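You operate a simulated robot arm through the tools that you are given. There is no shell and no other tool. Be economical: measure what you need, move in short steps, check, and stop when the job is done.

You are at the controls of a simulated two-armed robot. One attempt, no reset.

## Task
Pick up the can that expires first from the top shelf of the goods rack with one hand, pass it to the other hand and put it on the top of the packing bench. Set down upright: can.
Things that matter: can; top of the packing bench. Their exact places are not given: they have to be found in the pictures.

Only the result counts: the job must be done as asked and must still hold three seconds after the hand-in. Knocking over, shifting, dropping, spilling or breaking anything else fails it.

## Robot
Two 7-joint arms with two-finger parallel grippers on one trunk, on a base that drives. Base frame: it is fixed to the floor where the robot stands at the start and does not move with it; the origin is under the middle of the robot, x ahead of it, y to its left, z up. Readings come in m, degrees, newtons and seconds.
The left shoulder is at the start at [0.02, 0.113, 1.222], the right one opposite. Each reaches about 0.771 m from its shoulder. Places, roughly: top of the packing bench [-1, -2.3, 0.9]. Payload 1.57 kg a hand.
The tool frame of a hand sits at the grasp point between the pads (the TCP): z along the fingers, y along the line on which they close. The tips reach 0.03 m beyond it. The gripper opens to 0.08 m. The fingers are 0.017 m wide and 0.012 m thick; the gripper's body (0.04 by 0.082 m) begins 0.08 m behind the TCP.
Orientation is that of the tool frame in the base frame, as [roll, pitch, yaw] about the fixed x, y, z axes, in that order (R = Rz(yaw) Ry(pitch) Rx(roll)). With the fingers straight down and closing along the base's y, the tool's x points along the base's -x, its y along +y and its z along -z.

## Interface
- The arms move only by the tool drive_tool. It takes "left_deltas", "right_deltas" or both (then of equal length, played together; a hand with none holds still); each is a list of rows, each a list of 7 numbers: the turn, a rotation vector about the tool's x, y, z in degrees, then the shift along the tool's x, y, z in cm, then the gripper command, from -1 (shut) to 1 (fully open), values between in proportion. In form: [[wx, wy, wz, tx, ty, tz, fingers], ...]. A call has 1 to 12 rows; each row shifts and turns the commanded pose from where the row before left it, along the tool's axes as they then stand. Each row takes 0.2 s and may step no farther than 0.05 m and 8.6 degrees from the row before; otherwise, or with a gripper value out of range, the whole call is refused. A pose out of reach is approached as far as the arm can. The call stops where the force on the tool passes 40 N (or 10 N more than at its start, if that is more) or the arm is blocked; 0.2 s more then pass. The fingers move at their own pace (about 0.045 m/s each) and stop on an object; they squeeze with about 42 N. The grip force told is the motor's: it shows also when the fingers shut on nothing. Time passes only in rows, and 0.2 s behind the last, so rows that do not move let the fingers close. The reply holds the time, the measured pose of the TCP, the force on the tool along the base axes, the opening and the grip force, in the units named above and with some noise, with the torque about the TCP (base axes, N m) and any sound that the robot's microphone picked up.
- Cameras (640 x 400 px; columns grow to the right, rows downward): "scene" is now at [0.1069, 0.0204, 1.3994]; the picture's right is [0.34, -0.94, 0.00], its down [-0.06, -0.02, -1.00] and it looks along [0.94, 0.34, -0.06] (base axes); focal length 214 px, centre (320, 200). "left" rides on the left gripper at [0.072, 0.007, -0.122] in its tool frame; the picture's right is [-0.09, 1.00, 0.00], its down [-0.84, -0.08, -0.54] and it looks along [-0.54, -0.05, 0.84] (tool axes); focal length 238 px, centre (320, 200). "right" rides on the right gripper at [0.072, -0.007, -0.122] in its tool frame; the picture's right is [0.09, 1.00, 0.00], its down [-0.84, 0.08, -0.54] and it looks along [-0.54, 0.05, 0.84] (tool axes); focal length 238 px, centre (320, 200).
- get_image(camera): a new picture of that camera. The clock stands still meanwhile.
- raise_lower(by): slides the trunk up (or, below 0, down) by that many m; the arms and the scene camera ride with it, the base frame stays. It gives what a move gives, with no picture.
- steer(legs): drives the robot by 1 to 6 legs, each [ahead, left, turn to the left] in m, m and degrees, along the robot's own axes; the way and the turn of a leg run together, so that a leg with both is an arc; at most 1.5 m and 180 degrees a leg. The arms and the cameras ride along, it lands a little off, and it stops where it bumps. It gives what a move gives.
- turn_head(pan, tilt): turns the head with the scene camera to pan (to the left, within 80 degrees either way) and tilt (down, from -29 to 69), counted from straight ahead of the robot. It gives what a move gives.
- probe_pixels(camera, pixels): for up to 12 pixels [column, row] of the newest picture of that camera ("zoom" is the newest enlarged one), the place [x, y, z] in the base frame of the surface seen there, good to about 0.002 m, but the place of the scene camera against the robot may be out by one fixed shift of up to 0.025 m in any direction. The clock stands still meanwhile.
- inspect(camera, box): a new picture of the part [left, top, right, bottom] of that camera's present view, enlarged. The clock stands still meanwhile.
- close_job(): hands the job in; it is judged then, once.

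Keep the steps short. Do not move on a guess: measure, check each grasp and each placing, and mend mistakes. In all there are 80 turns and 58 pictures (those below and enlarged ones count). Leave the grippers open and the arms clear of the work at the hand-in unless told otherwise, and finish with a single line.

The tools are called as a command line: name --argument value ..., lists and objects as JSON in quotes. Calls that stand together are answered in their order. drive_tool: Moves the arms, as the interface text tells. Its arguments: {"type":"object","properties":{"left_deltas":{"type":"array"},"right_deltas":{"type":"array"}},"required":[]} The other tools are called the same way: raise_lower (by) slides the trunk up or down; steer (legs) drives the base; turn_head (pan, tilt) turns the head that bears the scene camera; get_image (camera) takes a picture; probe_pixels (camera, pixels) gives the place of the surface under pixels of a picture; inspect (camera, box) takes an enlarged picture of a part of a camera's view; close_job () hands the job in.

At the start:

```text
time_s: 0.0
left_eef_pos: [0.3211, 0.2435, 1.1502]
left_orientation: [-180.0, 0.1, -180.0]
left_wrist_force: [-0.7, 0.2, -0.1]
left_moment: [0.0, -0.03, 0.0]
left_finger_gap: 0.0802
left_gripper_force: 0.1
right_eef_pos: [0.44, -0.0537, 0.9991]
right_orientation: [-180.0, 0.0, 180.0]
right_wrist_force: [-0.7, -1.1, -0.7]
right_moment: [0.02, 0.02, 0.0]
right_finger_gap: 0.0801
right_gripper_force: 0.0
trunk travel left (down, up): [-0.275, 0.295]
robot x, y, heading: [0.0009, 0.0011, -0.1]
head pan, tilt: [20.0, 3.5]
```

scene: 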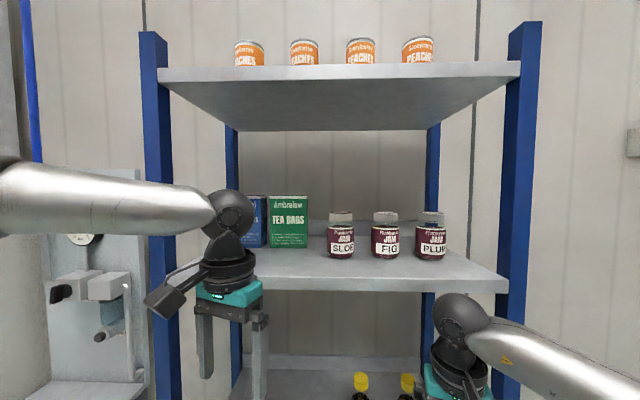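
right: 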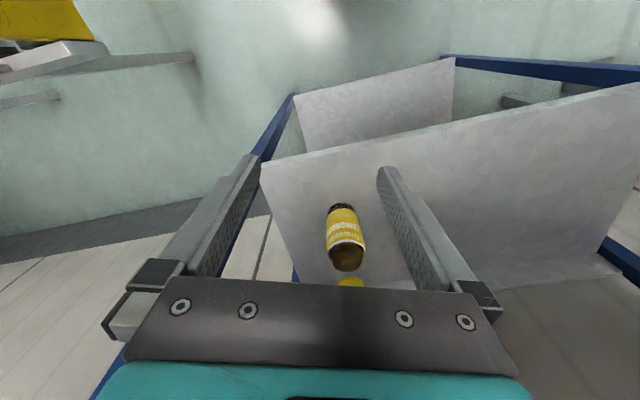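
left: 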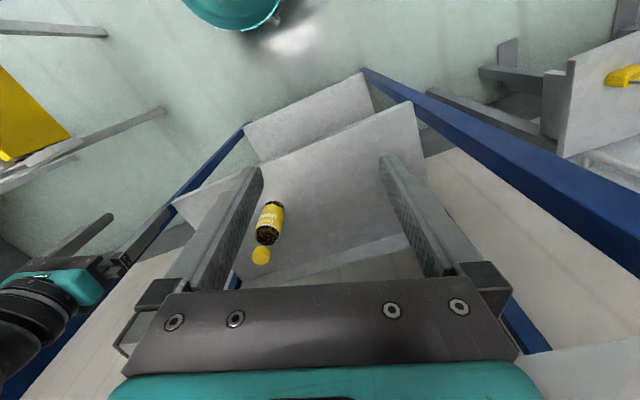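

The top shelf carries four peach cans (row ~52). I enlarge them to look for dates and probe their places.

inspect --camera "scene" --box '[220, 20, 450, 90]'

probe_pixels --camera "scene" --pixels '[[249, 52], [304, 52], [360, 52], [418, 50], [165, 72], [515, 68], [340, 70], [150, 90], [525, 60]]'

```text
2.78 times, centred on (335, 55) of scene
```

zoom: 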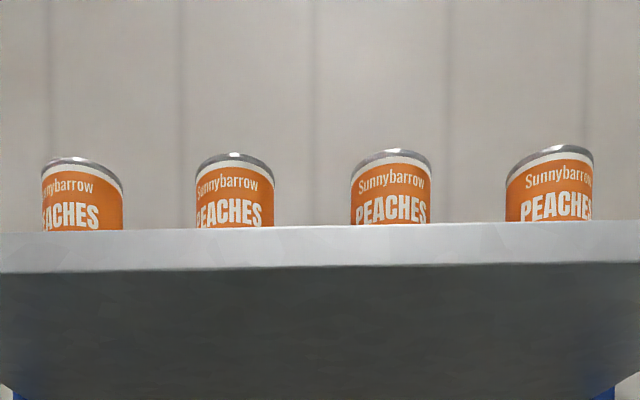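

```text
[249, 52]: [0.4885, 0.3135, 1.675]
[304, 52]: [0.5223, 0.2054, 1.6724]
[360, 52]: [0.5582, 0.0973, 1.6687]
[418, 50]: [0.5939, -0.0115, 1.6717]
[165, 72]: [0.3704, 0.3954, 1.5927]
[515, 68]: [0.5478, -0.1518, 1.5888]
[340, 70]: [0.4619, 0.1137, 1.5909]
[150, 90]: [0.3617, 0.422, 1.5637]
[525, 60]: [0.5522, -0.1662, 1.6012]
```

No dates visible from below. I back off a bit, square up to the rack (its normal is about 18° to the left) and raise the trunk to look at the can tops.

steer --legs '[[-0.2, 0, 0], [0, 0, 18]]'

raise_lower --by 0.29

turn_head --pan 0 --tilt 5

get_image --camera "scene"

```text
time_s: 2.6
left_eef_pos: [0.0297, 0.3291, 1.1499]
left_orientation: [-180.0, 0.0, -162.0]
left_wrist_force: [-0.5, 0.1, 0.4]
left_moment: [-0.01, 0.01, -0.01]
left_finger_gap: 0.0799
left_gripper_force: 0.1
right_eef_pos: [0.2347, 0.0839, 0.9999]
right_orientation: [179.9, -0.1, -162.1]
right_wrist_force: [-0.2, -0.2, 0.5]
right_moment: [-0.01, 0.02, 0.02]
right_finger_gap: 0.0801
right_gripper_force: 0.1
trunk travel left (down, up): [-0.275, 0.295]
robot x, y, heading: [-0.2022, 0.0001, 17.9]
head pan, tilt: [20.0, 3.5]
```

```text
time_s: 5.5
left_eef_pos: [0.0303, 0.33, 1.4398]
left_orientation: [-179.9, -0.1, -162.0]
left_wrist_force: [-0.8, 0.4, -0.3]
left_moment: [0.04, -0.02, 0.01]
left_finger_gap: 0.0803
left_gripper_force: 0.1
right_eef_pos: [0.2353, 0.0829, 1.2901]
right_orientation: [-180.0, 0.0, -162.1]
right_wrist_force: [-0.4, -1.1, -0.4]
right_moment: [0.02, -0.07, 0.01]
right_finger_gap: 0.0797
right_gripper_force: 0.1
trunk travel left (down, up): [-0.565, 0.005]
robot x, y, heading: [-0.1989, -0.0043, 17.7]
head pan, tilt: [20.0, 3.5]
```

```text
time_s: 6.3
left_eef_pos: [0.0301, 0.3282, 1.4411]
left_orientation: [-179.9, 0.0, -162.0]
left_wrist_force: [0.1, 0.2, -0.4]
left_moment: [0.01, 0.01, 0.0]
left_finger_gap: 0.08
left_gripper_force: 0.0
right_eef_pos: [0.236, 0.0838, 1.2899]
right_orientation: [180.0, 0.1, -162.0]
right_wrist_force: [0.0, 0.2, -0.3]
right_moment: [0.0, -0.02, 0.01]
right_finger_gap: 0.0803
right_gripper_force: 0.0
trunk travel left (down, up): [-0.565, 0.005]
robot x, y, heading: [-0.2039, -0.0007, 17.9]
head pan, tilt: [0.0, 5.0]
```

```text
53 pictures are left
```

scene: 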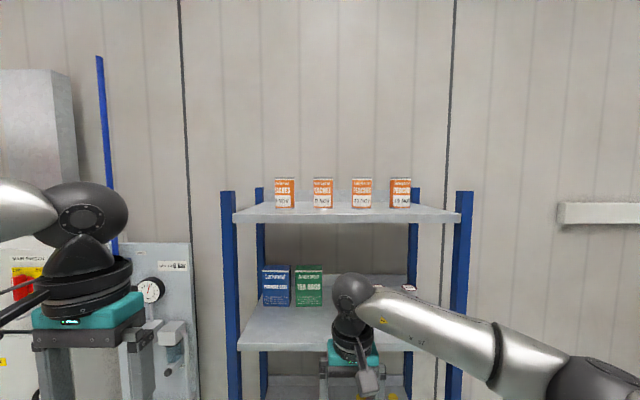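

Lower label text is visible now; I zoom in on it and measure.

inspect --camera "scene" --box '[265, 170, 345, 220]'

inspect --camera "scene" --box '[340, 170, 420, 220]'

probe_pixels --camera "scene" --pixels '[[285, 195], [323, 195], [362, 195], [401, 195], [285, 212], [401, 212], [240, 215], [450, 215], [304, 205], [342, 205], [455, 200], [235, 200]]'

```text
8.00 times, centred on (305, 195) of scene
```

zoom: 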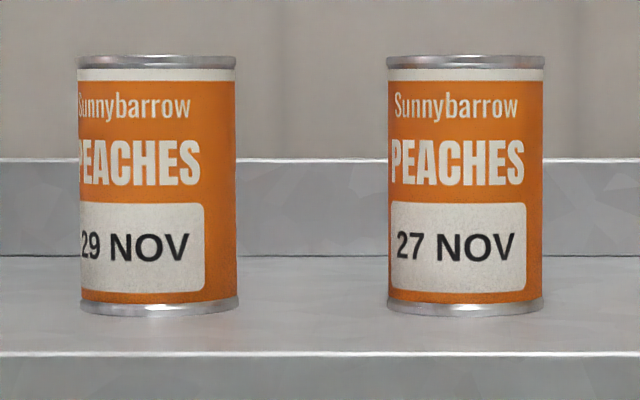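

```text
8.00 times, centred on (380, 195) of scene
```

zoom: 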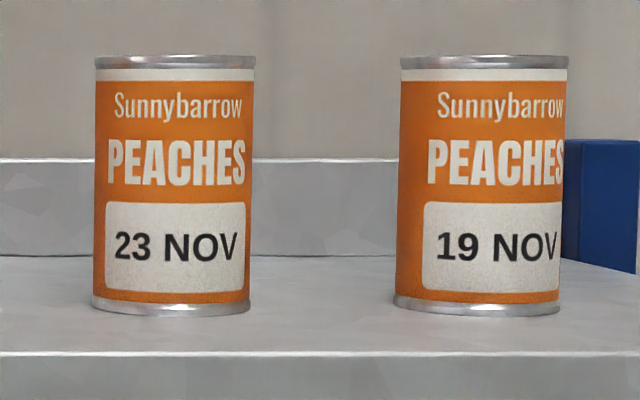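

```text
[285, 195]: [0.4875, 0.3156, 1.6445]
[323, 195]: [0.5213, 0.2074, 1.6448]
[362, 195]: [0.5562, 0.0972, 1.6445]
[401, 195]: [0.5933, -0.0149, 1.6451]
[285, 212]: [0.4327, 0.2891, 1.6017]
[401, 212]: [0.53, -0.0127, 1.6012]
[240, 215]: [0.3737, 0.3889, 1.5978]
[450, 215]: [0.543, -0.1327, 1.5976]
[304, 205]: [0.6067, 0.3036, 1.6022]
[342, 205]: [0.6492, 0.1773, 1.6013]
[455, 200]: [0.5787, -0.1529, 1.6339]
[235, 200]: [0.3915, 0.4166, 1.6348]
```

19 NOV is the earliest: the rightmost can (axis near [0.624, -0.005], shelf top ≈1.602, can ≈0.065 wide, 0.10 tall). Plan: the right hand grips it low, pitched 30° below horizontal; the left hand takes it from straight above. First pitch the right hand here, clear of the rack.

drive_tool --right_deltas '[[0, -8.5, 0, 0, 0, 0, 1], [0, -8.5, 0, 0, 0, 0, 1], [0, -8.5, 0, 0, 0, 0, 1], [0, -8.5, 0, 0, 0, 0, 1], [0, -8.5, 0, 0, 0, 0, 1], [0, -8.5, 0, 0, 0, 0, 1], [0, -8.5, 0, 0, 0, 0, 1], [0, 0, 0, 0, 0, 0, 1]]'

drive_tool --right_deltas '[[0, 0, 0, -3.34, -1.0, -2.62, 1], [0, 0, 0, -3.34, -1.0, -2.62, 1], [0, 0, 0, -3.34, -1.0, -2.62, 1], [0, 0, 0, -3.34, -1.0, -2.62, 1], [0, 0, 0, -3.34, -1.0, -2.62, 1], [0, 0, 0, -3.34, -1.0, -2.62, 1], [0, 0, 0, -3.34, -1.0, -2.62, 1], [0, 0, 0, -3.34, -1.0, -2.62, 1], [0, 0, 0, -3.34, -1.0, -2.62, 1], [0, 0, 0, -3.34, -1.0, -2.62, 1], [0, 0, 0, 0, 0, 0, 1]]'

```text
time_s: 8.1
left_eef_pos: [0.0302, 0.3271, 1.44]
left_orientation: [179.9, 0.0, -162.0]
left_wrist_force: [0.2, -0.6, 0.6]
left_moment: [0.01, -0.01, -0.01]
left_finger_gap: 0.08
left_gripper_force: 0.0
right_eef_pos: [0.2358, 0.083, 1.2917]
right_orientation: [179.8, 59.6, -162.2]
right_wrist_force: [0.1, 0.2, 0.7]
right_moment: [0.05, -0.03, 0.04]
right_finger_gap: 0.08
right_gripper_force: 0.1
trunk travel left (down, up): [-0.565, 0.005]
robot x, y, heading: [-0.1996, -0.0019, 17.9]
head pan, tilt: [0.0, 5.0]
```

```text
time_s: 10.5
left_eef_pos: [0.0306, 0.3297, 1.4402]
left_orientation: [-180.0, -0.1, -162.0]
left_wrist_force: [0.3, 0.3, 0.2]
left_moment: [0.03, 0.0, -0.01]
left_finger_gap: 0.0802
left_gripper_force: 0.0
right_eef_pos: [0.2127, -0.0264, 1.7122]
right_orientation: [179.9, 59.6, -162.1]
right_wrist_force: [-0.4, 0.4, 0.2]
right_moment: [-0.02, -0.02, 0.0]
right_finger_gap: 0.08
right_gripper_force: 0.1
trunk travel left (down, up): [-0.565, 0.005]
robot x, y, heading: [-0.1972, -0.001, 17.8]
head pan, tilt: [0.0, 5.0]
```

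Right hand is at z 1.712, pitched. Now drive 0.2 m ahead, 0.11 right so that the can is in front of the right hand, and look with the right camera.

steer --legs '[[0, -0.11, 0], [0.2, 0, 0]]'

get_image --camera "right"

get_image --camera "scene"

```text
time_s: 12.9
left_eef_pos: [0.2563, 0.2831, 1.4397]
left_orientation: [-180.0, 0.0, -162.1]
left_wrist_force: [-0.6, 0.5, 0.5]
left_moment: [0.0, -0.01, 0.0]
left_finger_gap: 0.0799
left_gripper_force: 0.0
right_eef_pos: [0.4388, -0.0719, 1.7113]
right_orientation: [-180.0, 59.6, -162.1]
right_wrist_force: [0.0, -0.2, -0.1]
right_moment: [0.0, -0.02, 0.0]
right_finger_gap: 0.0799
right_gripper_force: 0.2
trunk travel left (down, up): [-0.565, 0.005]
robot x, y, heading: [0.0297, -0.0433, 18.2]
head pan, tilt: [0.0, 5.0]
```

```text
50 pictures are left
```

right: 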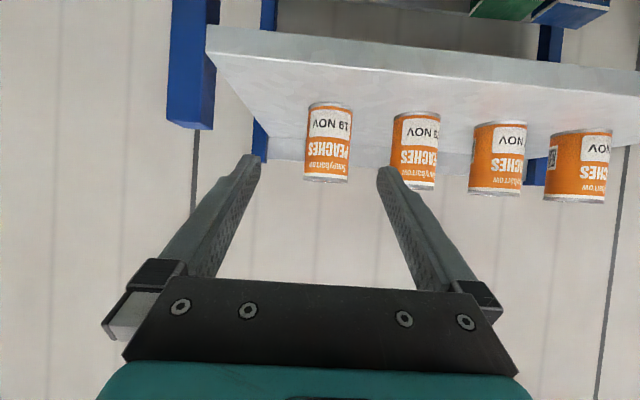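

```text
49 pictures are left
```

scene: 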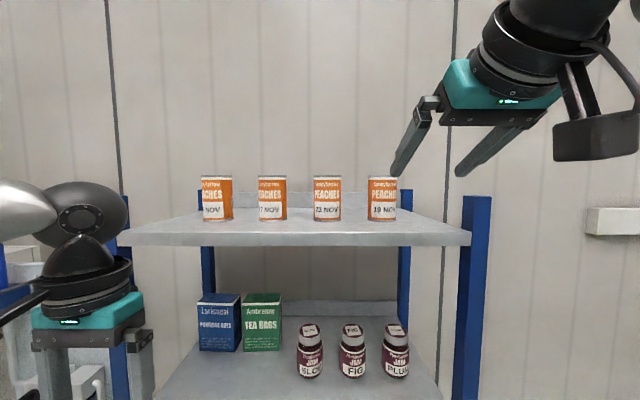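

I probe the can, neighbour and shelf with the wrist camera, which has no fixed offset.

probe_pixels --camera "right" --pixels '[[308, 145], [329, 145], [349, 145], [329, 175], [329, 115], [420, 150], [405, 150], [320, 80], [228, 75], [190, 120], [372, 120]]'

probe_pixels --camera "scene" --pixels '[[370, 200], [382, 200], [395, 200], [327, 200], [345, 235], [352, 215]]'

inspect --camera "right" --box '[280, 60, 440, 210]'

```text
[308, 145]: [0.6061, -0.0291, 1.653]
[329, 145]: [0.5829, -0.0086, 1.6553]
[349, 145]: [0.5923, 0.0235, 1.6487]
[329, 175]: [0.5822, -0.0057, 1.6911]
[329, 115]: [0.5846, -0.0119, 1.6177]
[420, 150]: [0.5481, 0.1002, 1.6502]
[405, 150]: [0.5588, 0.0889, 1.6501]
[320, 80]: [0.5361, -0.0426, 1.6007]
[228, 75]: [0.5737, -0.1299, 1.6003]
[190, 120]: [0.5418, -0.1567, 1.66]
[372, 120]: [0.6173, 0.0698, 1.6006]
```

```text
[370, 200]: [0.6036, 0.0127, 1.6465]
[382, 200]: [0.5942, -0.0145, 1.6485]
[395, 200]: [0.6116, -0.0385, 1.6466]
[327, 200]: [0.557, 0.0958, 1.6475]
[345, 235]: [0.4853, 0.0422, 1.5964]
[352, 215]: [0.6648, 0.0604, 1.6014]
```

```text
2.67 times, centred on (360, 135) of right
```

zoom: 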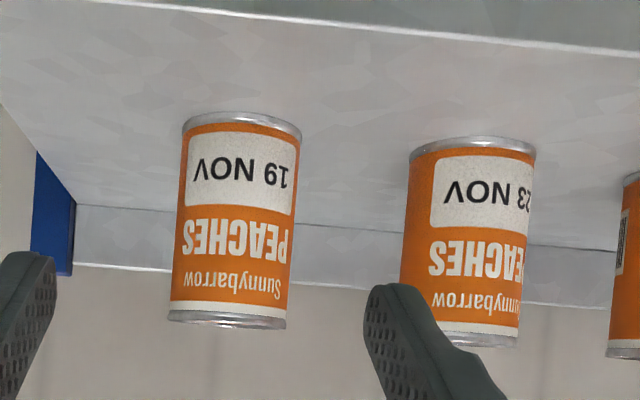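

Wrist camera gives can centre ≈[0.6115, 0.000], radius ≈0.03, shelf z≈1.6005. Move sideways 1.5 cm to line up and lower to z≈1.636, still in front of the can.

drive_tool --right_deltas '[[0, 0, 0, 2.18, 0.51, 1.28, 1], [0, 0, 0, 2.18, 0.51, 1.28, 1], [0, 0, 0, 2.18, 0.51, 1.28, 1], [0, 0, 0, 0, 0, 0, 1]]'

get_image --camera "right"

get_image --camera "scene"

```text
time_s: 13.9
left_eef_pos: [0.2551, 0.2837, 1.4411]
left_orientation: [179.9, 0.0, -162.1]
left_wrist_force: [0.1, 0.0, -0.2]
left_moment: [0.01, 0.04, -0.01]
left_finger_gap: 0.0799
left_gripper_force: 0.0
right_eef_pos: [0.4334, -0.0591, 1.6342]
right_orientation: [-180.0, 59.6, -162.1]
right_wrist_force: [0.3, 0.0, 0.0]
right_moment: [0.01, 0.0, 0.01]
right_finger_gap: 0.0799
right_gripper_force: 0.0
trunk travel left (down, up): [-0.565, 0.005]
robot x, y, heading: [0.0293, -0.0446, 18.0]
head pan, tilt: [0.0, 5.0]
```

```text
47 pictures are left
```

right: 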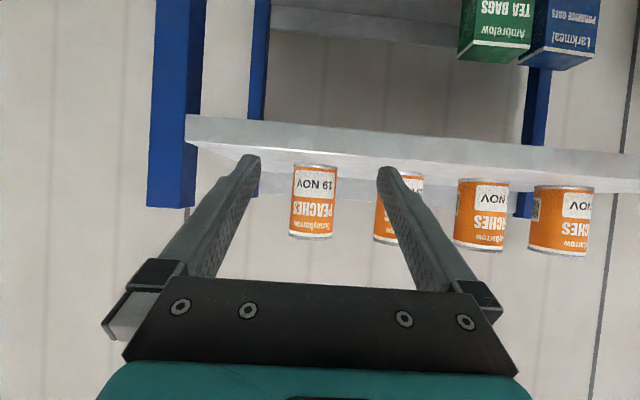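

```text
46 pictures are left
```

scene: 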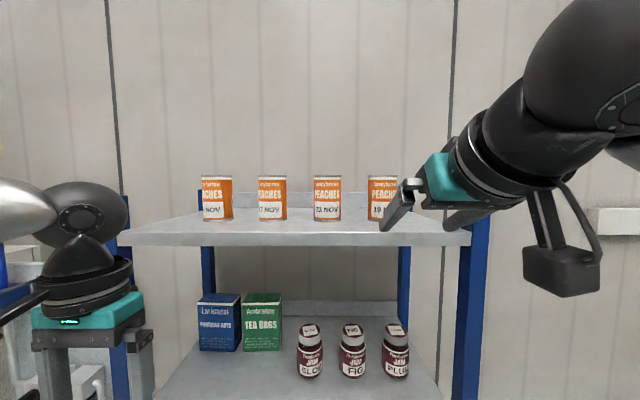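

The camera box clears the shelf. Re-probe the can in this view to confirm the line-up.

probe_pixels --camera "right" --pixels '[[295, 210], [304, 210], [314, 210], [324, 210], [333, 210], [314, 232], [314, 175], [314, 158]]'

```text
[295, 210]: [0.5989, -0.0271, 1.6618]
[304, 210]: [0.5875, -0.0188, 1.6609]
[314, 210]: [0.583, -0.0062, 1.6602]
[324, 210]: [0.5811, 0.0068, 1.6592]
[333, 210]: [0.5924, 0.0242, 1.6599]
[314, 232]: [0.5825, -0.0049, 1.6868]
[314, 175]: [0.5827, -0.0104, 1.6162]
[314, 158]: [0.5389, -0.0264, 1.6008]
```

Lateral error 3–4 mm, distance 0.189 m. Advance most of the way (12.5 cm) with that correction, then look.

drive_tool --right_deltas '[[0, 0, 0, -1.58, 0.1, 2.69, 1], [0, 0, 0, -1.58, 0.1, 2.69, 1], [0, 0, 0, -1.58, 0.1, 2.69, 1], [0, 0, 0, -1.58, 0.05, 2.69, 1], [0, 0, 0, 0, 0, 0, 1]]'

get_image --camera "right"

get_image --camera "scene"

```text
time_s: 15.1
left_eef_pos: [0.2545, 0.2838, 1.4408]
left_orientation: [179.9, 0.1, -162.1]
left_wrist_force: [-0.5, 0.4, -0.3]
left_moment: [0.04, -0.03, -0.03]
left_finger_gap: 0.0797
left_gripper_force: 0.0
right_eef_pos: [0.5509, -0.0174, 1.6376]
right_orientation: [-179.9, 59.6, -162.1]
right_wrist_force: [0.0, 0.1, -0.1]
right_moment: [0.0, 0.02, -0.01]
right_finger_gap: 0.0799
right_gripper_force: 0.0
trunk travel left (down, up): [-0.565, 0.005]
robot x, y, heading: [0.0245, -0.0458, 18.0]
head pan, tilt: [0.0, 5.0]
```

```text
45 pictures are left
```

right: 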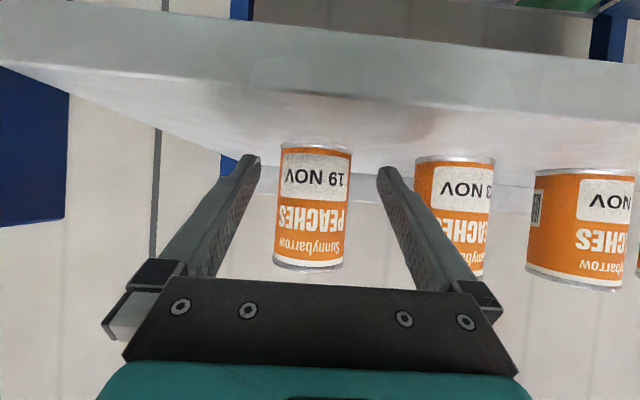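

```text
44 pictures are left
```

scene: 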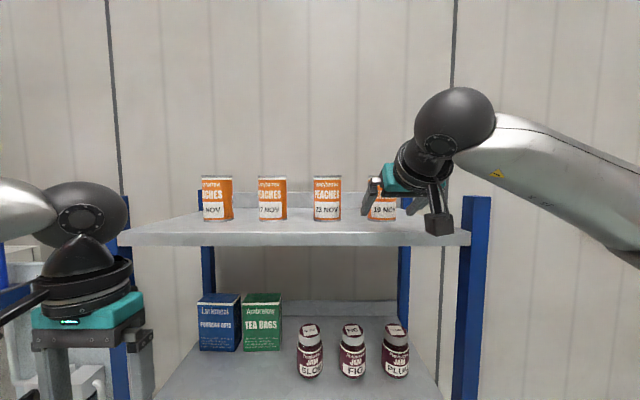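

Can centred between the fingers. Advance the remaining 6.3 cm, then close.

drive_tool --right_deltas '[[0, 0, 0, -1.04, 0, 1.86, 1], [0, 0, 0, -1.04, 0, 1.86, 1], [0, 0, 0, -1.03, 0, 1.86, 1], [0, 0, 0, 0, 0, 0, 1]]'

get_image --camera "right"

```text
time_s: 16.1
left_eef_pos: [0.2556, 0.284, 1.44]
left_orientation: [-179.9, 0.1, -162.1]
left_wrist_force: [-0.3, 0.7, -0.4]
left_moment: [0.01, 0.04, 0.01]
left_finger_gap: 0.0803
left_gripper_force: 0.0
right_eef_pos: [0.611, 0.0041, 1.6337]
right_orientation: [180.0, 59.6, -162.1]
right_wrist_force: [-0.4, -0.6, 0.1]
right_moment: [0.01, 0.0, 0.01]
right_finger_gap: 0.0801
right_gripper_force: 0.1
trunk travel left (down, up): [-0.565, 0.005]
robot x, y, heading: [0.0268, -0.0504, 17.9]
head pan, tilt: [0.0, 5.0]
```

```text
43 pictures are left
```

right: 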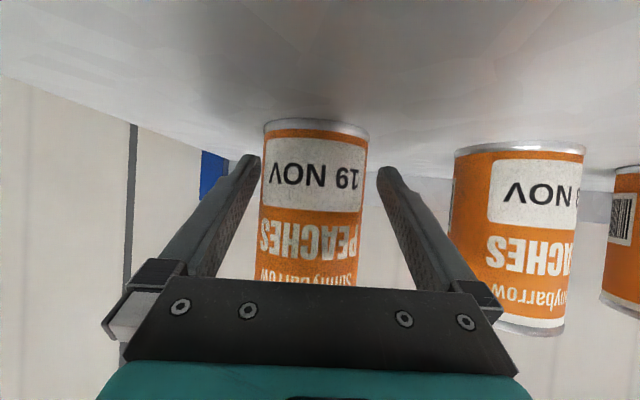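

Fingers straddle the can. Close.

drive_tool --right_deltas '[[0, 0, 0, 0, 0, 0, -1], [0, 0, 0, 0, 0, 0, -1], [0, 0, 0, 0, 0, 0, -1], [0, 0, 0, 0, 0, 0, -1], [0, 0, 0, 0, 0, 0, -1]]'

```text
time_s: 17.3
left_eef_pos: [0.2547, 0.2824, 1.4391]
left_orientation: [-180.0, 0.0, -162.1]
left_wrist_force: [0.3, 0.0, -0.1]
left_moment: [0.0, 0.0, 0.0]
left_finger_gap: 0.0798
left_gripper_force: 0.1
right_eef_pos: [0.6115, 0.004, 1.6342]
right_orientation: [180.0, 59.5, -162.1]
right_wrist_force: [1.1, -0.3, 1.0]
right_moment: [-0.08, -0.06, 0.01]
right_finger_gap: 0.0595
right_gripper_force: 42.1
trunk travel left (down, up): [-0.565, 0.005]
robot x, y, heading: [0.0239, -0.0471, 18.0]
head pan, tilt: [0.0, 5.0]
```

Gripped at 0.0595 m. Lift 6 cm straight up.

drive_tool --right_deltas '[[0, 0, 0, -1.72, 0, -1.01, -1], [0, 0, 0, -1.72, 0, -1.01, -1], [0, 0, 0, -1.72, 0, -1.01, -1], [0, 0, 0, 0, 0, 0, -1]]'

get_image --camera "scene"

```text
time_s: 18.3
left_eef_pos: [0.2568, 0.2836, 1.4397]
left_orientation: [180.0, 0.0, -162.1]
left_wrist_force: [-0.3, 0.2, -0.2]
left_moment: [-0.02, -0.01, -0.02]
left_finger_gap: 0.0798
left_gripper_force: 0.1
right_eef_pos: [0.612, 0.0051, 1.6929]
right_orientation: [-179.9, 59.4, -162.1]
right_wrist_force: [0.0, 0.5, -3.2]
right_moment: [0.01, -0.02, -0.02]
right_finger_gap: 0.0592
right_gripper_force: 42.1
trunk travel left (down, up): [-0.565, 0.005]
robot x, y, heading: [0.0263, -0.046, 18.0]
head pan, tilt: [0.0, 5.0]
```

```text
42 pictures are left
```

scene: 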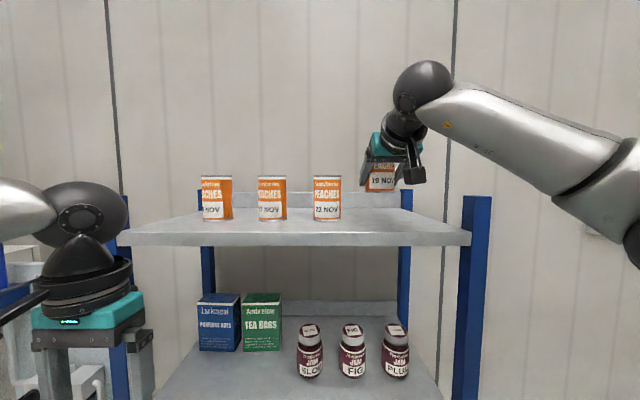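

Can is up and clear (weight ~3 N). Back away 0.4 m.

steer --legs '[[-0.4, 0, 0]]'

```text
time_s: 20.8
left_eef_pos: [-0.1231, 0.1614, 1.4396]
left_orientation: [-180.0, 0.0, -161.9]
left_wrist_force: [-0.4, 0.5, 0.6]
left_moment: [-0.01, 0.0, 0.02]
left_finger_gap: 0.08
left_gripper_force: 0.1
right_eef_pos: [0.2314, -0.1144, 1.694]
right_orientation: [-180.0, 59.5, -161.9]
right_wrist_force: [-0.1, -0.1, -2.8]
right_moment: [-0.02, -0.02, 0.01]
right_finger_gap: 0.0593
right_gripper_force: 42.0
trunk travel left (down, up): [-0.565, 0.005]
robot x, y, heading: [-0.356, -0.166, 17.8]
head pan, tilt: [0.0, 5.0]
```

Now bring the right hand (with can) to the front middle, z≈1.40, and raise the left hand a bit so it can come in from above.

drive_tool --right_deltas '[[0, 0, 0, 3.52, 1.67, 0.46, -1], [0, 0, 0, 3.52, 1.67, 0.46, -1], [0, 0, 0, 3.52, 1.67, 0.46, -1], [0, 0, 0, 3.52, 1.67, 0.46, -1], [0, 0, 0, 3.52, 1.67, 0.46, -1], [0, 0, 0, 3.52, 1.67, 0.46, -1], [0, 0, 0, 3.52, 1.67, 0.46, -1], [0, 0, 0, 3.52, 1.67, 0.46, -1], [0, 0, 0, 3.52, 1.67, 0.46, -1], [0, 0, 0, 0, 0, 0, -1]]' --left_deltas '[[0, 0, 0, 0, 0, -1.6, 1], [0, 0, 0, 0, 0, -1.6, 1], [0, 0, 0, 0, 0, -1.6, 1], [0, 0, 0, 0, 0, -1.6, 1], [0, 0, 0, 0, 0, -1.6, 1], [0, 0, 0, 0, 0, -1.6, 1], [0, 0, 0, 0, 0, -1.6, 1], [0, 0, 0, 0, 0, -1.6, 1], [0, 0, 0, 0, 0, -1.6, 1], [0, 0, 0, 0, 0, 0, 1]]'

turn_head --pan 0 --tilt 30

get_image --camera "scene"

get_image --camera "left"

```text
time_s: 23.0
left_eef_pos: [-0.1251, 0.1629, 1.5847]
left_orientation: [-179.9, 0.0, -161.9]
left_wrist_force: [0.4, -0.4, -0.2]
left_moment: [-0.02, 0.02, 0.0]
left_finger_gap: 0.0799
left_gripper_force: 0.0
right_eef_pos: [0.0685, -0.0111, 1.3989]
right_orientation: [179.9, 59.5, -162.0]
right_wrist_force: [-0.1, -0.8, -3.4]
right_moment: [-0.02, 0.0, 0.02]
right_finger_gap: 0.0596
right_gripper_force: 41.8
trunk travel left (down, up): [-0.565, 0.005]
robot x, y, heading: [-0.3506, -0.1654, 18.2]
head pan, tilt: [0.0, 5.0]
```

```text
time_s: 23.9
left_eef_pos: [-0.1258, 0.1631, 1.585]
left_orientation: [180.0, 0.0, -161.9]
left_wrist_force: [0.2, 0.3, -0.1]
left_moment: [-0.01, 0.01, 0.02]
left_finger_gap: 0.0801
left_gripper_force: 0.1
right_eef_pos: [0.0685, -0.0098, 1.401]
right_orientation: [180.0, 59.5, -161.8]
right_wrist_force: [-0.5, -0.1, -3.1]
right_moment: [0.0, -0.03, 0.02]
right_finger_gap: 0.0593
right_gripper_force: 42.1
trunk travel left (down, up): [-0.565, 0.005]
robot x, y, heading: [-0.3506, -0.1654, 17.9]
head pan, tilt: [0.0, 30.0]
```

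```text
41 pictures are left
```

scene: 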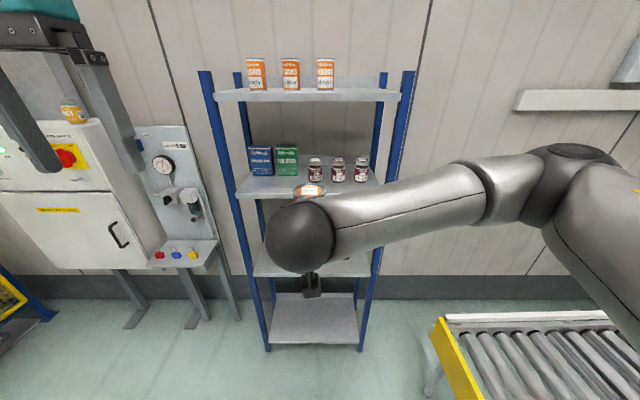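

```text
40 pictures are left
```

left: 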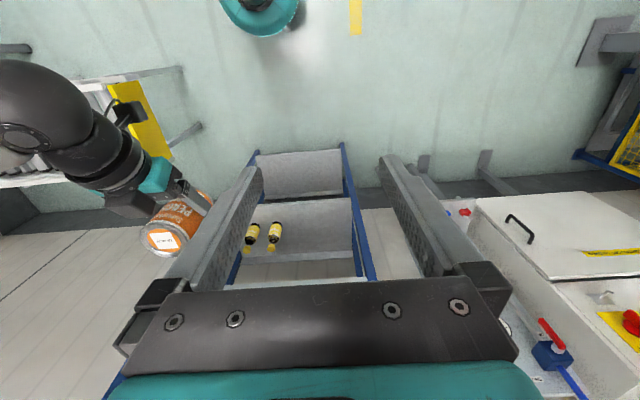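

I probe the can lid in the left view and the right wrist ball in the scene view to see clearances.

probe_pixels --camera "left" --pixels '[[165, 240], [150, 235], [175, 248], [190, 210], [165, 180], [150, 195], [125, 205], [105, 150], [60, 100], [45, 70], [130, 110], [200, 190]]'

probe_pixels --camera "scene" --pixels '[[300, 235], [300, 205], [310, 190], [300, 200], [390, 200], [312, 280]]'

inspect --camera "left" --box '[60, 120, 260, 270]'

```text
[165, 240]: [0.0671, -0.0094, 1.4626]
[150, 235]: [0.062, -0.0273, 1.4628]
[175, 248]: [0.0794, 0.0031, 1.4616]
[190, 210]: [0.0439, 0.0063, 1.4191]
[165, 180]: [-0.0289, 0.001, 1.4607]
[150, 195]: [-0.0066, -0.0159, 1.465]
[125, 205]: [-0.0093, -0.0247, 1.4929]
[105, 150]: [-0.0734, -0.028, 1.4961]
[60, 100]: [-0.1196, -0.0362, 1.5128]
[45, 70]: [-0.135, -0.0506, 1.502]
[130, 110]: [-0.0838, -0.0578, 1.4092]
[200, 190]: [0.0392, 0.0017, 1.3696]
```

```text
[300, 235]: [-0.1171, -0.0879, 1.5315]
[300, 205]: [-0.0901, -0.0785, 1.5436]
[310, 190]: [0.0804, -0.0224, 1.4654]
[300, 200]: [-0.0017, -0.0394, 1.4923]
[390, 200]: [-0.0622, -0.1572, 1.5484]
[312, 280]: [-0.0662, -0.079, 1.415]
```

```text
2.67 times, centred on (160, 195) of left
```

zoom: 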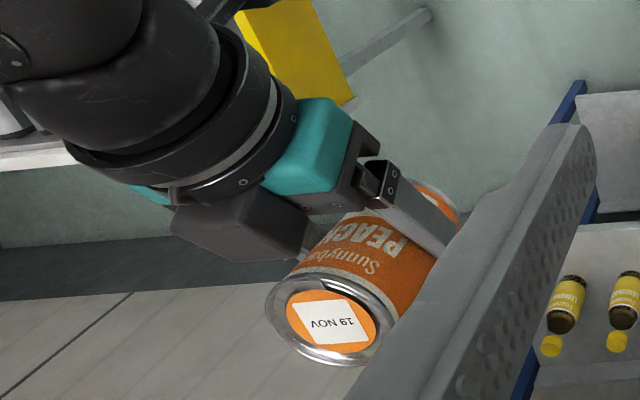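

Lid is level (z≈1.4626) and it too says 19 NOV; its centre ≈[0.067, -0.0105]. The left hand goes forward 13 cm, then 22.5 cm right, staying high above it.

drive_tool --left_deltas '[[0, 0, 0, -4.33, 0, 0, 1], [0, 0, 0, -4.33, 0, 0, 1], [0, 0, 0, -4.33, 0, 0, 1], [0, 0, 0, 0, -4.49, 0, 1], [0, 0, 0, 0, -4.49, 0, 1], [0, 0, 0, 0, -4.49, 0, 1], [0, 0, 0, 0, -4.49, 0, 1], [0, 0, 0, 0, -4.49, 0, 1], [0, 0, 0, 0, 0, 0, 1]]'

get_image --camera "left"

get_image --camera "scene"

```text
time_s: 25.9
left_eef_pos: [-0.0262, 0.0529, 1.544]
left_orientation: [-179.9, 0.1, -161.7]
left_wrist_force: [-0.3, 0.3, -0.6]
left_moment: [0.0, 0.01, 0.03]
left_finger_gap: 0.0799
left_gripper_force: 0.2
left hand out of reach, approached as far as the arm can: row 4, 5, 6, 7, 8
right_eef_pos: [0.0688, -0.011, 1.4012]
right_orientation: [180.0, 59.5, -161.9]
right_wrist_force: [-0.1, 0.1, -3.1]
right_moment: [-0.03, 0.0, 0.01]
right_finger_gap: 0.0595
right_gripper_force: 42.2
trunk travel left (down, up): [-0.565, 0.005]
robot x, y, heading: [-0.3507, -0.1665, 18.1]
head pan, tilt: [0.0, 30.0]
```

```text
38 pictures are left
```

left: 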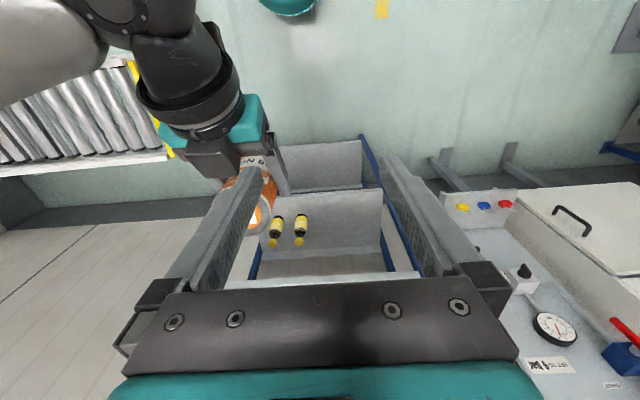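

```text
37 pictures are left
```

scene: 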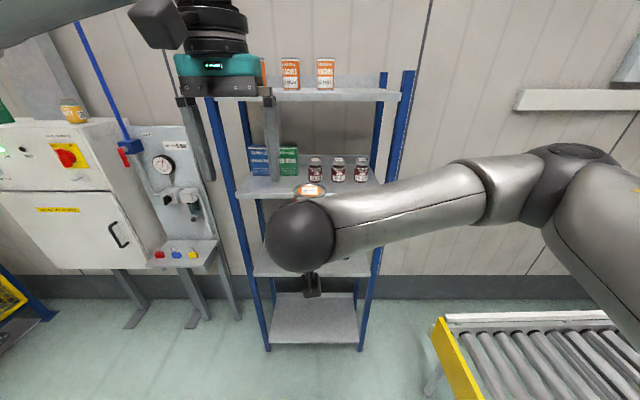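

The left arm can't reach that high. I lower the right hand with the can by 20 cm (and a bit to the left and nearer), left holds.

drive_tool --right_deltas '[[0, 0, 0, 3.75, 0.6, 1.5, -1], [0, 0, 0, 3.75, 0.6, 1.5, -1], [0, 0, 0, 3.75, 0.6, 1.5, -1], [0, 0, 0, 3.75, 0.6, 1.5, -1], [0, 0, 0, 3.75, 0.6, 1.5, -1], [0, 0, 0, 0, 0, 0, -1]]'

drive_tool --left_deltas '[[0, 0, 0, 0, 0, 2, 1], [0, 0, 0, 0, 0, 2, 1], [0, 0, 0, 0, 0, 0, 1]]'

```text
time_s: 27.3
left_eef_pos: [-0.0247, 0.0539, 1.5448]
left_orientation: [180.0, 0.1, -161.8]
left_wrist_force: [0.3, -0.2, 0.0]
left_moment: [0.0, -0.02, 0.03]
left_finger_gap: 0.0803
left_gripper_force: 0.1
right_eef_pos: [0.0293, 0.0091, 1.1984]
right_orientation: [179.8, 59.5, -162.0]
right_wrist_force: [-1.2, -0.8, -3.8]
right_moment: [-0.01, 0.02, 0.0]
right_finger_gap: 0.0593
right_gripper_force: 42.0
trunk travel left (down, up): [-0.565, 0.005]
robot x, y, heading: [-0.3518, -0.1668, 18.3]
head pan, tilt: [0.0, 30.0]
```

```text
time_s: 28.1
left_eef_pos: [-0.0221, 0.0527, 1.505]
left_orientation: [180.0, 0.1, -161.7]
left_wrist_force: [-0.2, -0.2, -0.2]
left_moment: [0.06, 0.02, -0.01]
left_finger_gap: 0.0801
left_gripper_force: 0.1
right_eef_pos: [0.0274, 0.0087, 1.1994]
right_orientation: [-179.9, 59.5, -161.9]
right_wrist_force: [0.3, 0.1, -2.0]
right_moment: [0.0, -0.02, 0.04]
right_finger_gap: 0.0595
right_gripper_force: 42.5
trunk travel left (down, up): [-0.565, 0.005]
robot x, y, heading: [-0.3512, -0.1685, 18.2]
head pan, tilt: [0.0, 30.0]
```

Deltas count from the real pose. Now shift left hand over the can (3.3 cm forward, 5.7 cm right) and lower to z≈1.345.

drive_tool --left_deltas '[[0, 0, 0, 0, 0, 4, 1], [0, 0, 0, -1.65, -2.85, 0, 1], [0, 0, 0, -1.65, -2.85, 0, 1], [0, 0, 0, 0, 0, 4, 1], [0, 0, 0, 0, 0, 4, 1], [0, 0, 0, 0, 0, 4, 1], [0, 0, 0, 0, 0, 0, 1]]'

get_image --camera "left"

get_image --camera "scene"

```text
time_s: 29.7
left_eef_pos: [-0.006, 0.0367, 1.3385]
left_orientation: [180.0, 0.1, -161.9]
left_wrist_force: [0.0, -0.3, -0.5]
left_moment: [0.03, 0.03, 0.0]
left_finger_gap: 0.0801
left_gripper_force: 0.1
left hand out of reach, approached as far as the arm can: row 2, 3
right_eef_pos: [0.0282, 0.009, 1.1997]
right_orientation: [-179.9, 59.5, -161.9]
right_wrist_force: [-0.1, 0.6, -3.5]
right_moment: [0.01, 0.03, 0.01]
right_finger_gap: 0.0589
right_gripper_force: 41.9
trunk travel left (down, up): [-0.565, 0.005]
robot x, y, heading: [-0.3545, -0.1705, 18.1]
head pan, tilt: [0.0, 30.0]
```

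```text
36 pictures are left
```

left: 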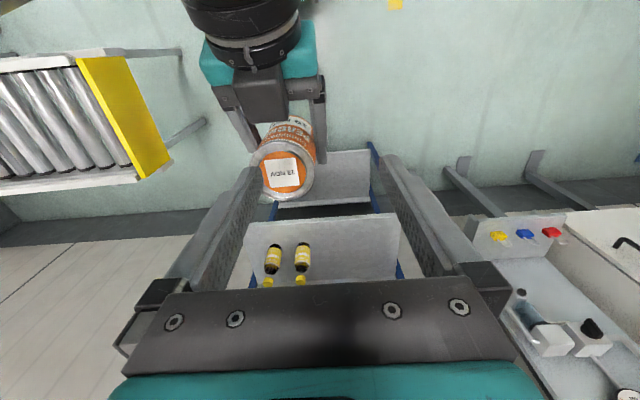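

```text
35 pictures are left
```

scene: 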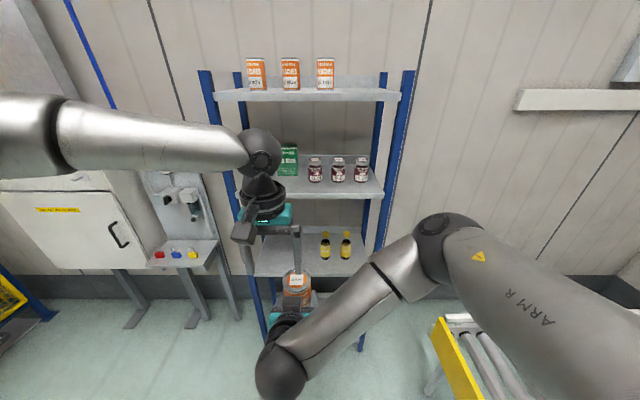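

The lid is visible at (282,175) in the left view; probe it.

probe_pixels --camera "left" --pixels '[[282, 173], [260, 175], [302, 172], [282, 158], [282, 193], [270, 180], [265, 90]]'

```text
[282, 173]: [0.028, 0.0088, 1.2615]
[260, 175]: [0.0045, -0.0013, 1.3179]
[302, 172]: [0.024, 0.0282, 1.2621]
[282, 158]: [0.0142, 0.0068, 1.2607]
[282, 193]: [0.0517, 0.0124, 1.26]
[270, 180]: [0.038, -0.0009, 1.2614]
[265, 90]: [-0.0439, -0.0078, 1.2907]
```

Lid centre ≈[0.0285, 0.0087], z 1.2615. Shift left hand 2.4 cm forward, 3.7 cm right.

drive_tool --left_deltas '[[0, 0, 0, -1.21, -1.86, 0, 1], [0, 0, 0, -1.21, -1.86, 0, 1], [0, 0, 0, 0, 0, 0, 1]]'

get_image --camera "left"

```text
time_s: 30.5
left_eef_pos: [-0.0019, 0.0393, 1.3481]
left_orientation: [180.0, 0.0, -161.9]
left_wrist_force: [0.6, 0.1, 0.0]
left_moment: [0.01, 0.0, 0.0]
left_finger_gap: 0.0799
left_gripper_force: 0.1
left hand out of reach, approached as far as the arm can: row 1, 2
right_eef_pos: [0.0285, 0.0086, 1.1988]
right_orientation: [-179.9, 59.5, -161.9]
right_wrist_force: [-0.2, -0.4, -3.5]
right_moment: [-0.01, 0.0, 0.05]
right_finger_gap: 0.0591
right_gripper_force: 42.0
trunk travel left (down, up): [-0.565, 0.005]
robot x, y, heading: [-0.3514, -0.1662, 17.8]
head pan, tilt: [0.0, 30.0]
```

```text
34 pictures are left
```

left: 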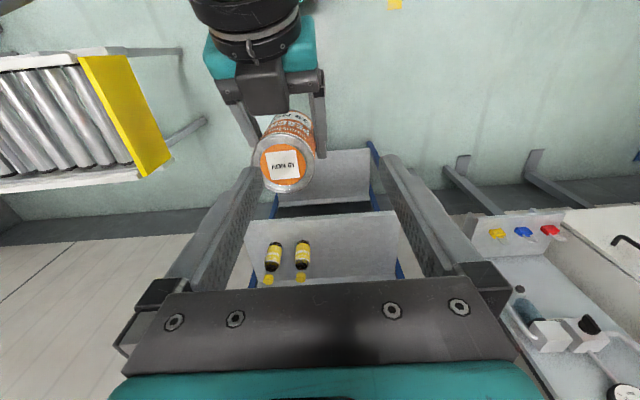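

The left arm stops here (its limit towards the right), so I bring the can to it: left moves back 6 cm left, then the right hand brings the can 10 cm left.

drive_tool --left_deltas '[[0, 0, 0, 0.8, 3.15, 0, 1], [0, 0, 0, 0.8, 3.15, 0, 1], [0, 0, 0, 0, 0, 0, 1]]'

drive_tool --right_deltas '[[0, 0, 0, 0.6, 3.33, -1.02, -1], [0, 0, 0, 0.6, 3.33, -1.02, -1], [0, 0, 0, 0.6, 3.33, -1.02, -1], [0, 0, 0, 0, 0, 0, -1]]'

get_image --camera "left"

```text
time_s: 31.3
left_eef_pos: [-0.0392, 0.0948, 1.3489]
left_orientation: [-179.9, 0.1, -161.9]
left_wrist_force: [0.3, 0.1, 0.0]
left_moment: [0.02, 0.03, -0.01]
left_finger_gap: 0.0798
left_gripper_force: 0.1
right_eef_pos: [0.0291, 0.0088, 1.1994]
right_orientation: [-179.9, 59.5, -161.9]
right_wrist_force: [-0.2, 0.3, -3.2]
right_moment: [0.03, 0.01, -0.01]
right_finger_gap: 0.0592
right_gripper_force: 42.0
trunk travel left (down, up): [-0.565, 0.005]
robot x, y, heading: [-0.3518, -0.169, 17.9]
head pan, tilt: [0.0, 30.0]
```

```text
time_s: 32.3
left_eef_pos: [-0.0385, 0.0926, 1.3497]
left_orientation: [180.0, -0.1, -161.8]
left_wrist_force: [-0.1, -0.3, -0.1]
left_moment: [-0.01, 0.0, 0.0]
left_finger_gap: 0.0801
left_gripper_force: 0.2
right_eef_pos: [-0.0348, 0.0924, 1.1988]
right_orientation: [179.9, 59.5, -162.1]
right_wrist_force: [0.3, -0.4, -2.3]
right_moment: [0.01, 0.04, -0.01]
right_finger_gap: 0.0593
right_gripper_force: 41.9
trunk travel left (down, up): [-0.565, 0.005]
robot x, y, heading: [-0.3495, -0.1695, 17.8]
head pan, tilt: [0.0, 30.0]
```

```text
33 pictures are left
```

left: 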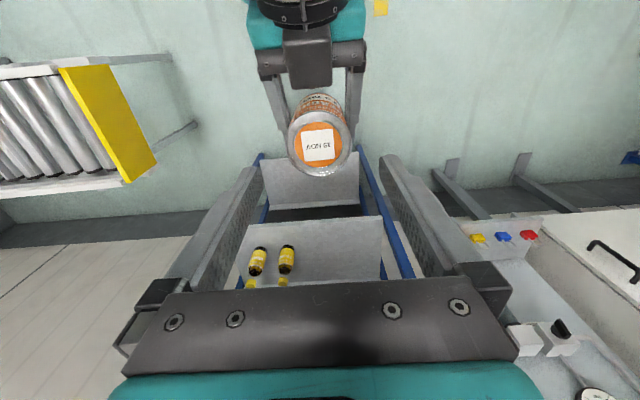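

Now nearly aligned. Probe the lid rim points.

probe_pixels --camera "left" --pixels '[[318, 147], [297, 148], [341, 146], [318, 128], [319, 166], [308, 40], [308, 80], [270, 60]]'

```text
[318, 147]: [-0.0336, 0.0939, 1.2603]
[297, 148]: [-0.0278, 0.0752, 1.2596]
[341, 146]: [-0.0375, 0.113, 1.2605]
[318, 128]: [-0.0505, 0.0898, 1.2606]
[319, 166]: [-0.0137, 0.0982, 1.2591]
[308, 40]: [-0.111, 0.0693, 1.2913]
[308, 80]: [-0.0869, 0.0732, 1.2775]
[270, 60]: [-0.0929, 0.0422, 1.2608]
```

Lid centre [-0.0327, 0.094]: 6 mm ahead of the left TCP. Correct and descend 9.4 cm so the tips stay ~1 cm above the right fingers.

drive_tool --left_deltas '[[0, 0, 0, -0.55, -0.1, 0, 1], [0, 0, 0, 0, 0, 2.35, 1], [0, 0, 0, 0, 0, 2.35, 1], [0, 0, 0, 0, 0, 2.35, 1], [0, 0, 0, 0, 0, 2.35, 1], [0, 0, 0, 0, 0, 0, 1]]'

get_image --camera "left"

get_image --camera "right"

```text
time_s: 33.7
left_eef_pos: [-0.0328, 0.0943, 1.2544]
left_orientation: [180.0, 0.0, -161.7]
left_wrist_force: [-0.1, -0.3, 0.3]
left_moment: [0.03, 0.01, 0.0]
left_finger_gap: 0.0803
left_gripper_force: 0.1
right_eef_pos: [-0.0348, 0.0931, 1.1984]
right_orientation: [180.0, 59.6, -161.9]
right_wrist_force: [-0.9, -0.3, -2.8]
right_moment: [-0.02, -0.08, -0.03]
right_finger_gap: 0.0594
right_gripper_force: 41.7
trunk travel left (down, up): [-0.565, 0.005]
robot x, y, heading: [-0.3501, -0.1681, 18.0]
head pan, tilt: [0.0, 30.0]
```

```text
32 pictures are left
```

left: 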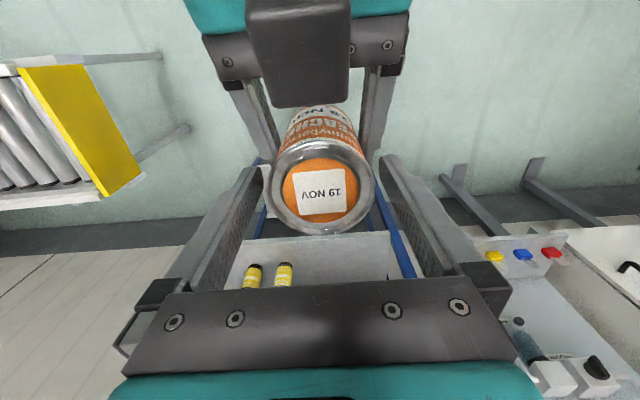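

```text
31 pictures are left
```

right: 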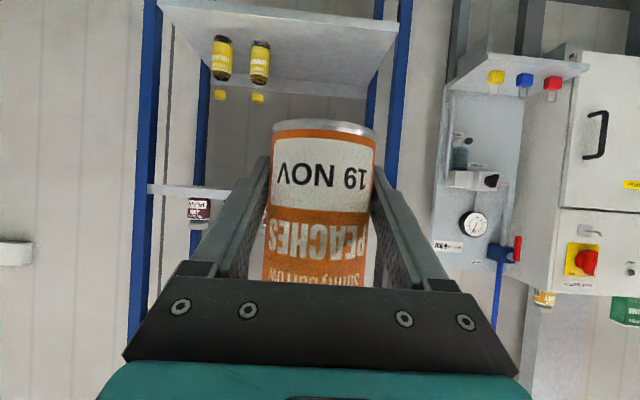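

Well centred. Close the left fingers.

drive_tool --left_deltas '[[0, 0, 0, 0, 0, 0, -1], [0, 0, 0, 0, 0, 0, -1], [0, 0, 0, 0, 0, 0, -1], [0, 0, 0, 0, 0, 0, -1], [0, 0, 0, 0, 0, 0, -1]]'

```text
time_s: 34.9
left_eef_pos: [-0.0327, 0.0935, 1.2565]
left_orientation: [179.9, 0.0, -161.8]
left_wrist_force: [0.0, 6.1, -0.9]
left_moment: [-0.27, -0.17, -0.03]
left_finger_gap: 0.0592
left_gripper_force: 42.2
right_eef_pos: [-0.0338, 0.0926, 1.1981]
right_orientation: [-180.0, 59.5, -162.0]
right_wrist_force: [-0.9, -5.4, 0.6]
right_moment: [0.61, 0.13, 0.07]
right_finger_gap: 0.0594
right_gripper_force: 42.1
trunk travel left (down, up): [-0.565, 0.005]
robot x, y, heading: [-0.3537, -0.1687, 18.1]
head pan, tilt: [0.0, 30.0]
```

Left holds at 0.0592. Open the right hand.

drive_tool --right_deltas '[[0, 0, 0, 0, 0, 0, 1], [0, 0, 0, 0, 0, 0, 1], [0, 0, 0, 0, 0, 0, 1], [0, 0, 0, 0, 0, 0, 1]]'

```text
time_s: 35.9
left_eef_pos: [-0.0331, 0.0932, 1.255]
left_orientation: [-180.0, -0.1, -161.9]
left_wrist_force: [-0.2, 0.3, 0.2]
left_moment: [-0.03, 0.01, -0.01]
left_finger_gap: 0.0592
left_gripper_force: 41.6
right_eef_pos: [-0.0345, 0.0928, 1.1981]
right_orientation: [179.9, 59.5, -161.8]
right_wrist_force: [0.9, -0.5, 0.3]
right_moment: [0.01, 0.0, 0.0]
right_finger_gap: 0.0801
right_gripper_force: 0.1
trunk travel left (down, up): [-0.565, 0.005]
robot x, y, heading: [-0.3515, -0.171, 18.1]
head pan, tilt: [0.0, 30.0]
```

Right open. Withdraw the right hand straight down 10 cm (fingers straddle the can), then 15 cm to the right and away.

drive_tool --right_deltas '[[0, 0, 0, 2.16, 0, 1.27, 1], [0, 0, 0, 2.16, 0, 1.27, 1], [0, 0, 0, 2.16, 0, 1.27, 1], [0, 0, 0, 2.16, 0, 1.27, 1], [0, 0, 0, 0, 0, 0, 1]]'

get_image --camera "left"

```text
time_s: 37.1
left_eef_pos: [-0.0329, 0.0949, 1.2549]
left_orientation: [180.0, 0.0, -161.8]
left_wrist_force: [0.3, 0.1, 0.3]
left_moment: [0.0, -0.03, 0.0]
left_finger_gap: 0.0594
left_gripper_force: 42.6
right_eef_pos: [-0.0367, 0.0916, 1.1005]
right_orientation: [-179.9, 59.5, -162.0]
right_wrist_force: [-0.4, 0.0, -0.3]
right_moment: [-0.01, 0.0, 0.05]
right_finger_gap: 0.0802
right_gripper_force: 0.1
trunk travel left (down, up): [-0.565, 0.005]
robot x, y, heading: [-0.355, -0.1668, 18.4]
head pan, tilt: [0.0, 30.0]
```

```text
30 pictures are left
```

left: 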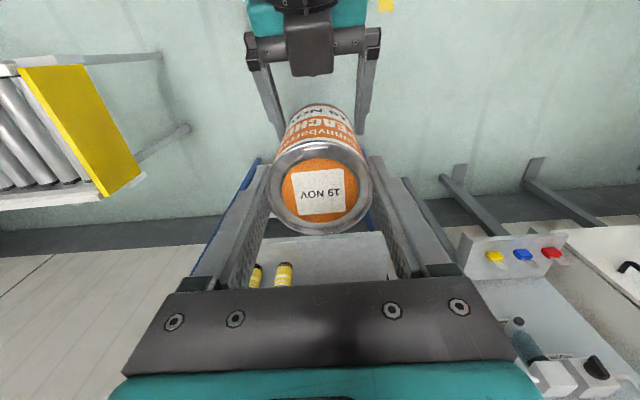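

Can hangs firmly in the left hand. Take the right hand away to the right and then up.

drive_tool --right_deltas '[[0, 0, 0, 0, -4.4, 0, 1], [0, 0, 0, 0, -4.4, 0, 1], [0, 0, 0, 0, -4.4, 0, 1], [0, 0, 0, 0, -4.4, 0, 1], [0, 0, 0, 0, -4.4, 0, 1], [0, 0, 0, 0, -4.4, 0, 1], [0, 0, 0, 0, -4.4, 0, 1], [0, 0, 0, 0, -4.4, 0, 1], [0, 0, 0, 0, -4.4, 0, 1]]'

drive_tool --right_deltas '[[0, 0, 0, -3.4, 0, -3, 1], [0, 0, 0, -3.4, 0, -3, 1], [0, 0, 0, -3.4, 0, -3, 1], [0, 0, 0, -3.4, 0, -3, 1], [0, 0, 0, -3.4, 0, -3, 1], [0, 0, 0, -3.4, 0, -3, 1], [0, 0, 0, -3.4, 0, -3, 1]]'

turn_head --pan -80 --tilt 20

get_image --camera "scene"

```text
time_s: 39.1
left_eef_pos: [-0.0321, 0.0937, 1.2557]
left_orientation: [-179.9, -0.1, -161.9]
left_wrist_force: [-0.7, -0.1, 0.4]
left_moment: [0.0, 0.01, -0.02]
left_finger_gap: 0.0594
left_gripper_force: 42.3
right_eef_pos: [0.0376, -0.1063, 1.2198]
right_orientation: [-179.4, 59.2, -162.0]
right_wrist_force: [-0.5, 0.3, 0.2]
right_moment: [0.03, -0.03, 0.01]
right_finger_gap: 0.08
right_gripper_force: 0.1
right hand out of reach, approached as far as the arm can: row 3, 4, 5, 6, 7, 8, 9
trunk travel left (down, up): [-0.565, 0.005]
robot x, y, heading: [-0.3542, -0.1674, 18.2]
head pan, tilt: [0.0, 30.0]
```

```text
time_s: 40.7
left_eef_pos: [-0.0342, 0.0919, 1.2545]
left_orientation: [179.9, 0.0, -161.8]
left_wrist_force: [0.1, -0.3, 0.2]
left_moment: [-0.02, 0.01, -0.02]
left_finger_gap: 0.0593
left_gripper_force: 42.2
right_eef_pos: [-0.0018, -0.0921, 1.5279]
right_orientation: [-179.8, 59.5, -161.7]
right_wrist_force: [-0.5, 0.9, -0.5]
right_moment: [0.0, 0.01, 0.0]
right_finger_gap: 0.0803
right_gripper_force: 0.0
right hand out of reach, approached as far as the arm can: row 3, 4, 5
trunk travel left (down, up): [-0.565, 0.005]
robot x, y, heading: [-0.3517, -0.1692, 18.0]
head pan, tilt: [0.0, 30.0]
```

```text
time_s: 42.2
left_eef_pos: [-0.0326, 0.0933, 1.2565]
left_orientation: [179.9, 0.0, -161.9]
left_wrist_force: [0.4, -0.8, 0.0]
left_moment: [-0.03, -0.04, 0.0]
left_finger_gap: 0.0593
left_gripper_force: 42.7
right_eef_pos: [-0.0008, -0.0916, 1.5274]
right_orientation: [179.9, 59.5, -161.9]
right_wrist_force: [0.1, 0.0, 0.5]
right_moment: [-0.01, -0.01, 0.03]
right_finger_gap: 0.0801
right_gripper_force: 0.0
trunk travel left (down, up): [-0.565, 0.005]
robot x, y, heading: [-0.3533, -0.1711, 18.1]
head pan, tilt: [-80.0, 20.0]
```

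```text
29 pictures are left
```

scene: 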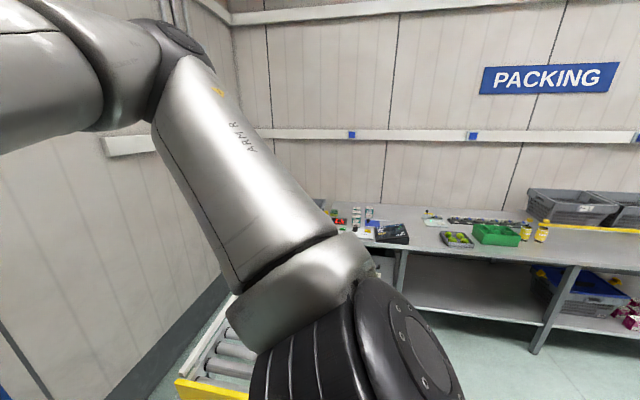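

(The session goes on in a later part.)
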